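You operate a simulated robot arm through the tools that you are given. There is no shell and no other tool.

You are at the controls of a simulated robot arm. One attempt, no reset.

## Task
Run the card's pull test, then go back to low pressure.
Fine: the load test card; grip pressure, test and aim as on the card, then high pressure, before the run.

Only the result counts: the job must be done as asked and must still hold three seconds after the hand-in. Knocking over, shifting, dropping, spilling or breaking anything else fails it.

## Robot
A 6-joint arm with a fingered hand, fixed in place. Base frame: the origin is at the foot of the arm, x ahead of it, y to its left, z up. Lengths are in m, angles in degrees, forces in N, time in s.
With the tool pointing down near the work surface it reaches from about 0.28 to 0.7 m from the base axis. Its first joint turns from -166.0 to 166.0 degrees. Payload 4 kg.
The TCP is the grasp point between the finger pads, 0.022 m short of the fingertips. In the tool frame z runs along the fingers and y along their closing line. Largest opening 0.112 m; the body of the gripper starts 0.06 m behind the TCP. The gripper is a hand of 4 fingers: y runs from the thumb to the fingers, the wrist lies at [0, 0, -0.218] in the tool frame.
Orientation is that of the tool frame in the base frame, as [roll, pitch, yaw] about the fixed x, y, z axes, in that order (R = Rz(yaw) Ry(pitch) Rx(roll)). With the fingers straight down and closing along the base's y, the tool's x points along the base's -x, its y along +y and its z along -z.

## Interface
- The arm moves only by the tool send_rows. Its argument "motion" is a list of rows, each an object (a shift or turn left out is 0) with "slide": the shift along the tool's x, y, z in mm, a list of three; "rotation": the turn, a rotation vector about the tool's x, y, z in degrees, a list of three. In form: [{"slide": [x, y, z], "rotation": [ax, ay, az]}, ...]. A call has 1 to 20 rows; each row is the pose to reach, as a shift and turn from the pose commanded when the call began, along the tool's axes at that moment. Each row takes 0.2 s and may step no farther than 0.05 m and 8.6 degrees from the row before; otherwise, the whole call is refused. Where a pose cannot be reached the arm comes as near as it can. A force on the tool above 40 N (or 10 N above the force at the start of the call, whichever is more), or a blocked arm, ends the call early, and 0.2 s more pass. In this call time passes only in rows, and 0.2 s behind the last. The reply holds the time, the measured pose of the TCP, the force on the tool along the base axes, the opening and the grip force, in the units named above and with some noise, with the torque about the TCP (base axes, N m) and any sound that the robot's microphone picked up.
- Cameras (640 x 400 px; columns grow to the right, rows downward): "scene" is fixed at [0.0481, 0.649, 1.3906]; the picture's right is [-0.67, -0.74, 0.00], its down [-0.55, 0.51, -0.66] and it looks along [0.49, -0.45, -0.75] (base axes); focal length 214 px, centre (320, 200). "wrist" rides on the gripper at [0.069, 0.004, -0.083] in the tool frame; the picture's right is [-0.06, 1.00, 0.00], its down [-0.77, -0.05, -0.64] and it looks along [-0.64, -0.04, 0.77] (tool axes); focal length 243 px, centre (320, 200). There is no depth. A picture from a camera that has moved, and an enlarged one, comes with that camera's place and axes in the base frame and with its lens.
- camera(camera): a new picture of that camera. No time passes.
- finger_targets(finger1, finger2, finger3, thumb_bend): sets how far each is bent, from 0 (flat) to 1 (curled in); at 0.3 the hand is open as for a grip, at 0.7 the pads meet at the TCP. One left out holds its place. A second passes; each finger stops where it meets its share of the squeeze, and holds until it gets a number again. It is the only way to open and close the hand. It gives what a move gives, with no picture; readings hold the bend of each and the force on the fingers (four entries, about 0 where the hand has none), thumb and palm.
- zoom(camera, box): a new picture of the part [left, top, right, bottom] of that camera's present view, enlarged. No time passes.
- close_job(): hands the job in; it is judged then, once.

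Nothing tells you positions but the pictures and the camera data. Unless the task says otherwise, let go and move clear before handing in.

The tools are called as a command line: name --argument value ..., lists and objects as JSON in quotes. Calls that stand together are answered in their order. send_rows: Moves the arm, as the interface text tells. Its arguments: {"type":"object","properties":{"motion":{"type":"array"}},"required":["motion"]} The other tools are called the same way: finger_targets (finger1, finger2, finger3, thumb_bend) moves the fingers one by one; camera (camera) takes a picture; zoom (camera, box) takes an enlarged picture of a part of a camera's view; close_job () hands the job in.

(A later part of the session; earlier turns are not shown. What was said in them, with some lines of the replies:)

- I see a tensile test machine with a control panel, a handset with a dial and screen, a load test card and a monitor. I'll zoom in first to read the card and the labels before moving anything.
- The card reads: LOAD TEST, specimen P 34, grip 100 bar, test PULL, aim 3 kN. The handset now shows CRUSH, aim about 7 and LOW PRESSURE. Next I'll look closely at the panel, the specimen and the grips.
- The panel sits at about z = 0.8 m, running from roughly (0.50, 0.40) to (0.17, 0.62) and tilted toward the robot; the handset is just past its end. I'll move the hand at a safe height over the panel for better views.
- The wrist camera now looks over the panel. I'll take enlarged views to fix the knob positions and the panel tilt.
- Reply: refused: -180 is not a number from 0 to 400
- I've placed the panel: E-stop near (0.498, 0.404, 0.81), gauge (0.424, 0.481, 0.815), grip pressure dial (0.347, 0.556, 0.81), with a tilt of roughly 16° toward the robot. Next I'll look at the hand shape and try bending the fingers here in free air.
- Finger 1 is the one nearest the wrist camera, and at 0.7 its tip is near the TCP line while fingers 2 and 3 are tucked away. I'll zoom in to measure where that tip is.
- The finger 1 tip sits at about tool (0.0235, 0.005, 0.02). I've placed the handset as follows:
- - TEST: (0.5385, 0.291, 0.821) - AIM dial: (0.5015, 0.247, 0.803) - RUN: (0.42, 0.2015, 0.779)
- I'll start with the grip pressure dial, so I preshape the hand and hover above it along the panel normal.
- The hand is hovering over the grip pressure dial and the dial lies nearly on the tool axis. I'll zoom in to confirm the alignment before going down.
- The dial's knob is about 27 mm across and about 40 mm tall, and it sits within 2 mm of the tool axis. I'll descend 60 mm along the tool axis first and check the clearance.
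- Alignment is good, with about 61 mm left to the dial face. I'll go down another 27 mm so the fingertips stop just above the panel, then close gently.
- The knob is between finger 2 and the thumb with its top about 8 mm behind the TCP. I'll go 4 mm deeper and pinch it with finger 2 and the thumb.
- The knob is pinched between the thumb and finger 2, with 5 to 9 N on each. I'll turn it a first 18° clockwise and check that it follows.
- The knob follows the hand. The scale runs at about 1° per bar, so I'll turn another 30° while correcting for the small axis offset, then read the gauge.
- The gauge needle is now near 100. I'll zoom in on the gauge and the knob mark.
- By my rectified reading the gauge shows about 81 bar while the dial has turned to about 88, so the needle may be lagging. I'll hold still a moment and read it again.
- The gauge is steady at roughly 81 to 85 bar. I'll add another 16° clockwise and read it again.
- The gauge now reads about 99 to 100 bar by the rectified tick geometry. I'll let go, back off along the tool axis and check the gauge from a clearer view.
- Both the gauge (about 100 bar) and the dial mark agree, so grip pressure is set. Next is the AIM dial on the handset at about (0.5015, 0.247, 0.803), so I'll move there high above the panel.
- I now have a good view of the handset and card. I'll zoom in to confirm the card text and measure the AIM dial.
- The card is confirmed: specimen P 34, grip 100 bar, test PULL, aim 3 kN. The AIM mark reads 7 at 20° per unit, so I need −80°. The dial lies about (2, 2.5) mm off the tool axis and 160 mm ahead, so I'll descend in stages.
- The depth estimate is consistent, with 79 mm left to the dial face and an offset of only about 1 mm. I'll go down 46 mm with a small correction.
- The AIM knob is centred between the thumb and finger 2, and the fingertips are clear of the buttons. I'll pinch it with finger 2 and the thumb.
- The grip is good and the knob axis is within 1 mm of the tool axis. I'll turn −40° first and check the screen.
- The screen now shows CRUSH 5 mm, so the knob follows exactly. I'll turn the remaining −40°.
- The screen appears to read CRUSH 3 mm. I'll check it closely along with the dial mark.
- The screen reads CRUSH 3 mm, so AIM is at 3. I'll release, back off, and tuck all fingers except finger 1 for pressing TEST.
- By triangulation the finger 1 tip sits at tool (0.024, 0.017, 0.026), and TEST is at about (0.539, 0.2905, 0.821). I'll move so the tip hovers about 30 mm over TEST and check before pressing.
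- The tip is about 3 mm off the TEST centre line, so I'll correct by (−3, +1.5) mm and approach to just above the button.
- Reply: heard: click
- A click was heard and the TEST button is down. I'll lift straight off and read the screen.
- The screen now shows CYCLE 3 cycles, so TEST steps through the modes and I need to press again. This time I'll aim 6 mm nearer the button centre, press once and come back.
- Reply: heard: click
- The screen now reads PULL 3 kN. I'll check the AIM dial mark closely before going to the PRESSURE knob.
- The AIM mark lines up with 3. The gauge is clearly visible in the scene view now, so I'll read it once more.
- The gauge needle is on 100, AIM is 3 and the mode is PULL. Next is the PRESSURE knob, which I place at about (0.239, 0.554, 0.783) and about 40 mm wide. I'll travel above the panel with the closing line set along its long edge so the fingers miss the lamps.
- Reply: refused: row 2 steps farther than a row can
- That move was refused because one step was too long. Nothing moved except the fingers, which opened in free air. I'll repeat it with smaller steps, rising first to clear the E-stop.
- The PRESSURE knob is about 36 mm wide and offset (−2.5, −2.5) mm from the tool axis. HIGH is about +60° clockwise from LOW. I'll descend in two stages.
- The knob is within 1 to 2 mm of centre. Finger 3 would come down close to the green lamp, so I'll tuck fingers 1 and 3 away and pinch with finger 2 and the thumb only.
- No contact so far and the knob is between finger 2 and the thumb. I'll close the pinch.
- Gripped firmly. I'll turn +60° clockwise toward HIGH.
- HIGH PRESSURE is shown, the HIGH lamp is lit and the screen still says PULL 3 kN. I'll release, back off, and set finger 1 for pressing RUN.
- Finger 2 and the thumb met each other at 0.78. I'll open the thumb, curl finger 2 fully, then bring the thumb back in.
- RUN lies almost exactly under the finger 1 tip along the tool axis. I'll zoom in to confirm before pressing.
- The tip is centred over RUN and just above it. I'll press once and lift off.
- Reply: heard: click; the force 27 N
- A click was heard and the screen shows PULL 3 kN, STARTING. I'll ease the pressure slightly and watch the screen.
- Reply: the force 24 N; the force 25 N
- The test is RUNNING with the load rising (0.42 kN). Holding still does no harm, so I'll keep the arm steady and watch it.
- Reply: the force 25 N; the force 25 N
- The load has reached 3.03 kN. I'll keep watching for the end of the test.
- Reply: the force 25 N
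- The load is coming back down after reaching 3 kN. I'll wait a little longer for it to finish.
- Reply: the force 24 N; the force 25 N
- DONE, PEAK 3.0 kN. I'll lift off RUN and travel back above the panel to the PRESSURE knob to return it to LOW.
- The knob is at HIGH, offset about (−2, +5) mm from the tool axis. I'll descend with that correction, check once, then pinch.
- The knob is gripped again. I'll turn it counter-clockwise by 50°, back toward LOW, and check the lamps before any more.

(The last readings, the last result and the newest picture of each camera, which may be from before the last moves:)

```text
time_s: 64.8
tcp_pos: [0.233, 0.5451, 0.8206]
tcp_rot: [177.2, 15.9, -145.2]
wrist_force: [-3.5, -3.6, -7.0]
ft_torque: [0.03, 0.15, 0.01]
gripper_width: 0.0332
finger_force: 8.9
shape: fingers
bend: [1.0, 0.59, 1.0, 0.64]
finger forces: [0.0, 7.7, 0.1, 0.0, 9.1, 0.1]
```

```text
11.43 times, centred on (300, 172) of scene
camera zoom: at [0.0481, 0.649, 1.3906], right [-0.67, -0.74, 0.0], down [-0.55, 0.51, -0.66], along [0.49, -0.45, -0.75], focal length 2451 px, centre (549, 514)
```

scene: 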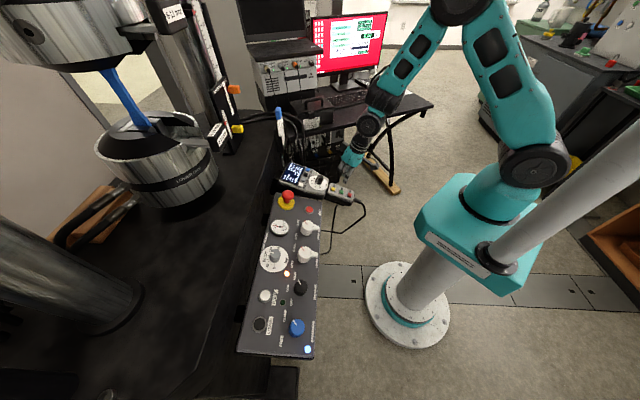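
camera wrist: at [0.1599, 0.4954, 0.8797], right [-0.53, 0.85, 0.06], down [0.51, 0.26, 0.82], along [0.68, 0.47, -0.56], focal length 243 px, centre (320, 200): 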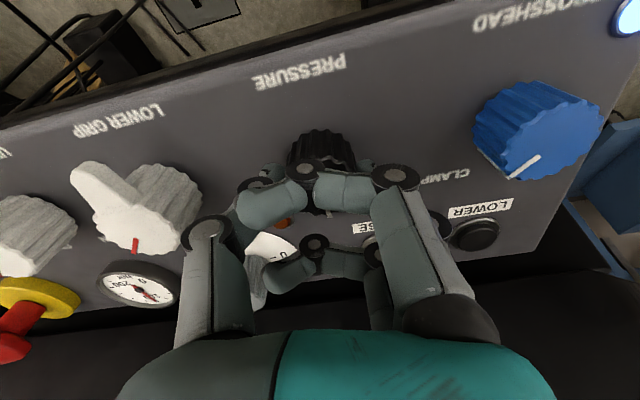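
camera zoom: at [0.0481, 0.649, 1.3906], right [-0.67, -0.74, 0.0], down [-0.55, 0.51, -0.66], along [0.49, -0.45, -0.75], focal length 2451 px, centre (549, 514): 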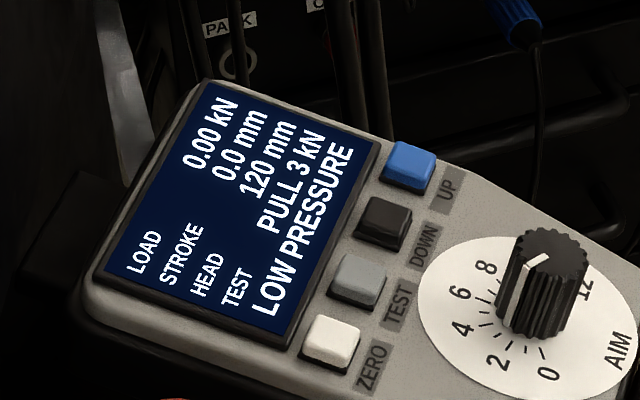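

The screen reads LOW PRESSURE, the green lamp is lit and the HIGH lamp is off. I'll release the knob, back off and check where it rests.

finger_targets --finger2 0.47 --thumb_bend 0.47

send_rows --motion '[{"slide": [0, 0, -15]}, {"slide": [0, 0, -40]}, {"slide": [0, 0, -75]}, {"slide": [0, 0, -115]}, {"slide": [30, 0, -140]}, {"slide": [70, 0, -160]}]'

camera --camera "scene"

zoom --camera "scene" --box '[255, 260, 345, 320]'

zoom --camera "scene" --box '[280, 155, 320, 190]'

zoom --camera "scene" --box '[255, 215, 305, 275]'

```text
time_s: 65.8
tcp_pos: [0.2342, 0.5452, 0.8201]
tcp_rot: [177.1, 15.8, -145.3]
wrist_force: [0.3, 0.1, -0.5]
ft_torque: [0.05, 0.02, 0.05]
gripper_width: 0.0393
finger_force: 0.0
shape: fingers
bend: [1.0, 0.47, 1.0, 0.47]
finger forces: [0.0, 0.1, 0.0, 0.0, 0.0, 0.0]
```

```text
time_s: 67.2
tcp_pos: [0.1478, 0.4773, 0.9553]
tcp_rot: [177.2, 15.8, -145.4]
wrist_force: [-0.4, -0.4, 0.0]
ft_torque: [-0.03, 0.0, 0.0]
gripper_width: 0.0392
finger_force: 0.1
shape: fingers
bend: [1.0, 0.47, 1.0, 0.47]
finger forces: [0.0, 0.1, 0.0, 0.1, 0.0, 0.0]
```

```text
taken
```

scene: 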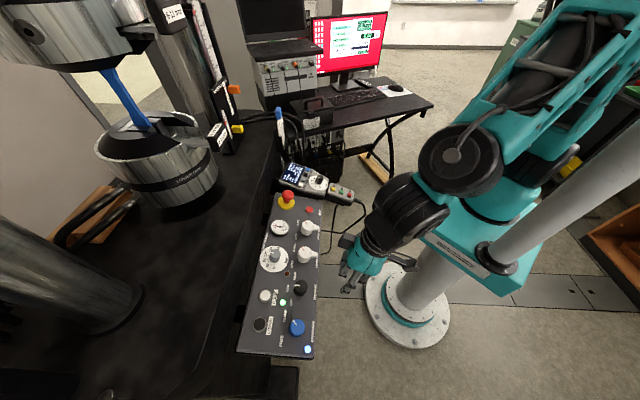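

```text
6.67 times, centred on (300, 290) of scene
camera zoom: at [0.0481, 0.649, 1.3906], right [-0.67, -0.74, 0.0], down [-0.55, 0.51, -0.66], along [0.49, -0.45, -0.75], focal length 1430 px, centre (453, -400)
```

zoom: 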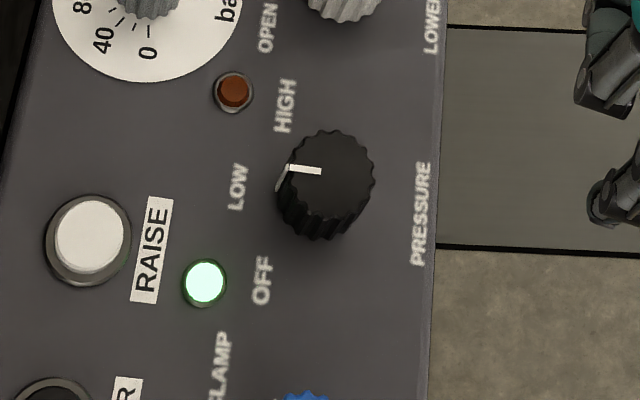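

```text
11.43 times, centred on (300, 172) of scene
camera zoom: at [0.0481, 0.649, 1.3906], right [-0.67, -0.74, 0.0], down [-0.55, 0.51, -0.66], along [0.49, -0.45, -0.75], focal length 2451 px, centre (549, 514)
```

zoom: 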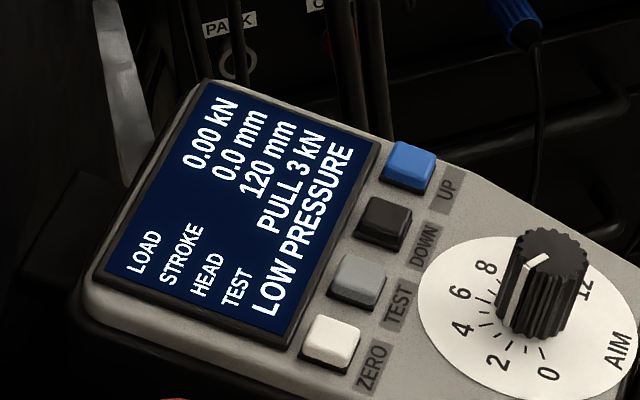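

```text
6.67 times, centred on (280, 245) of scene
camera zoom: at [0.0481, 0.649, 1.3906], right [-0.67, -0.74, 0.0], down [-0.55, 0.51, -0.66], along [0.49, -0.45, -0.75], focal length 1430 px, centre (587, -100)
```

zoom: 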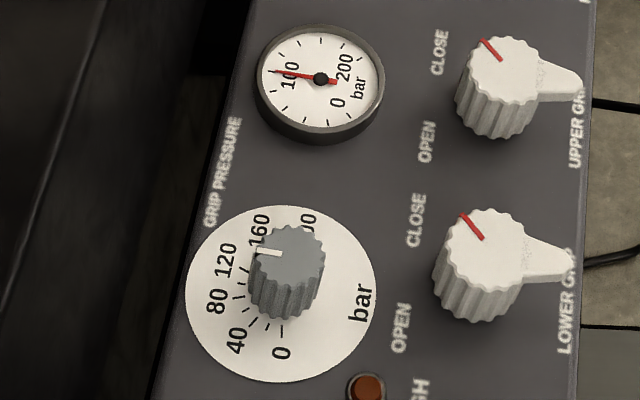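

The pull test finished with DONE, PEAK 3.0 kN. The PRESSURE knob is back on LOW with the green lamp lit, grip pressure is still at 100 bar, and nothing else has been disturbed. The hand is open and clear, so I'll hand in.

close_job

```text
The job is handed in.
```

The card's pull test is done and the machine is back on low pressure. The handset showed "DONE PEAK 3.0 kN" at the end of the run.

- **Before the run:** I set grip pressure to 100 bar on the gauge, test to PULL and aim to 3 kN. I then turned the pressure to HIGH and pressed RUN.
- **During the run:** the load rose to 3.03 kN on the handset and came back to zero. The screen then showed DONE.
- **Now:** the screen reads LOW PRESSURE and the green lamp is lit, with the HIGH lamp off. Grip pressure still reads 100 bar.

The TEST button had to be pressed twice because it stepped from CRUSH through CYCLE to PULL. I did not check that the loaded specimen is P 34; I used the one already in the grips.

The hand is open and clear of the panel, and nothing else was moved.
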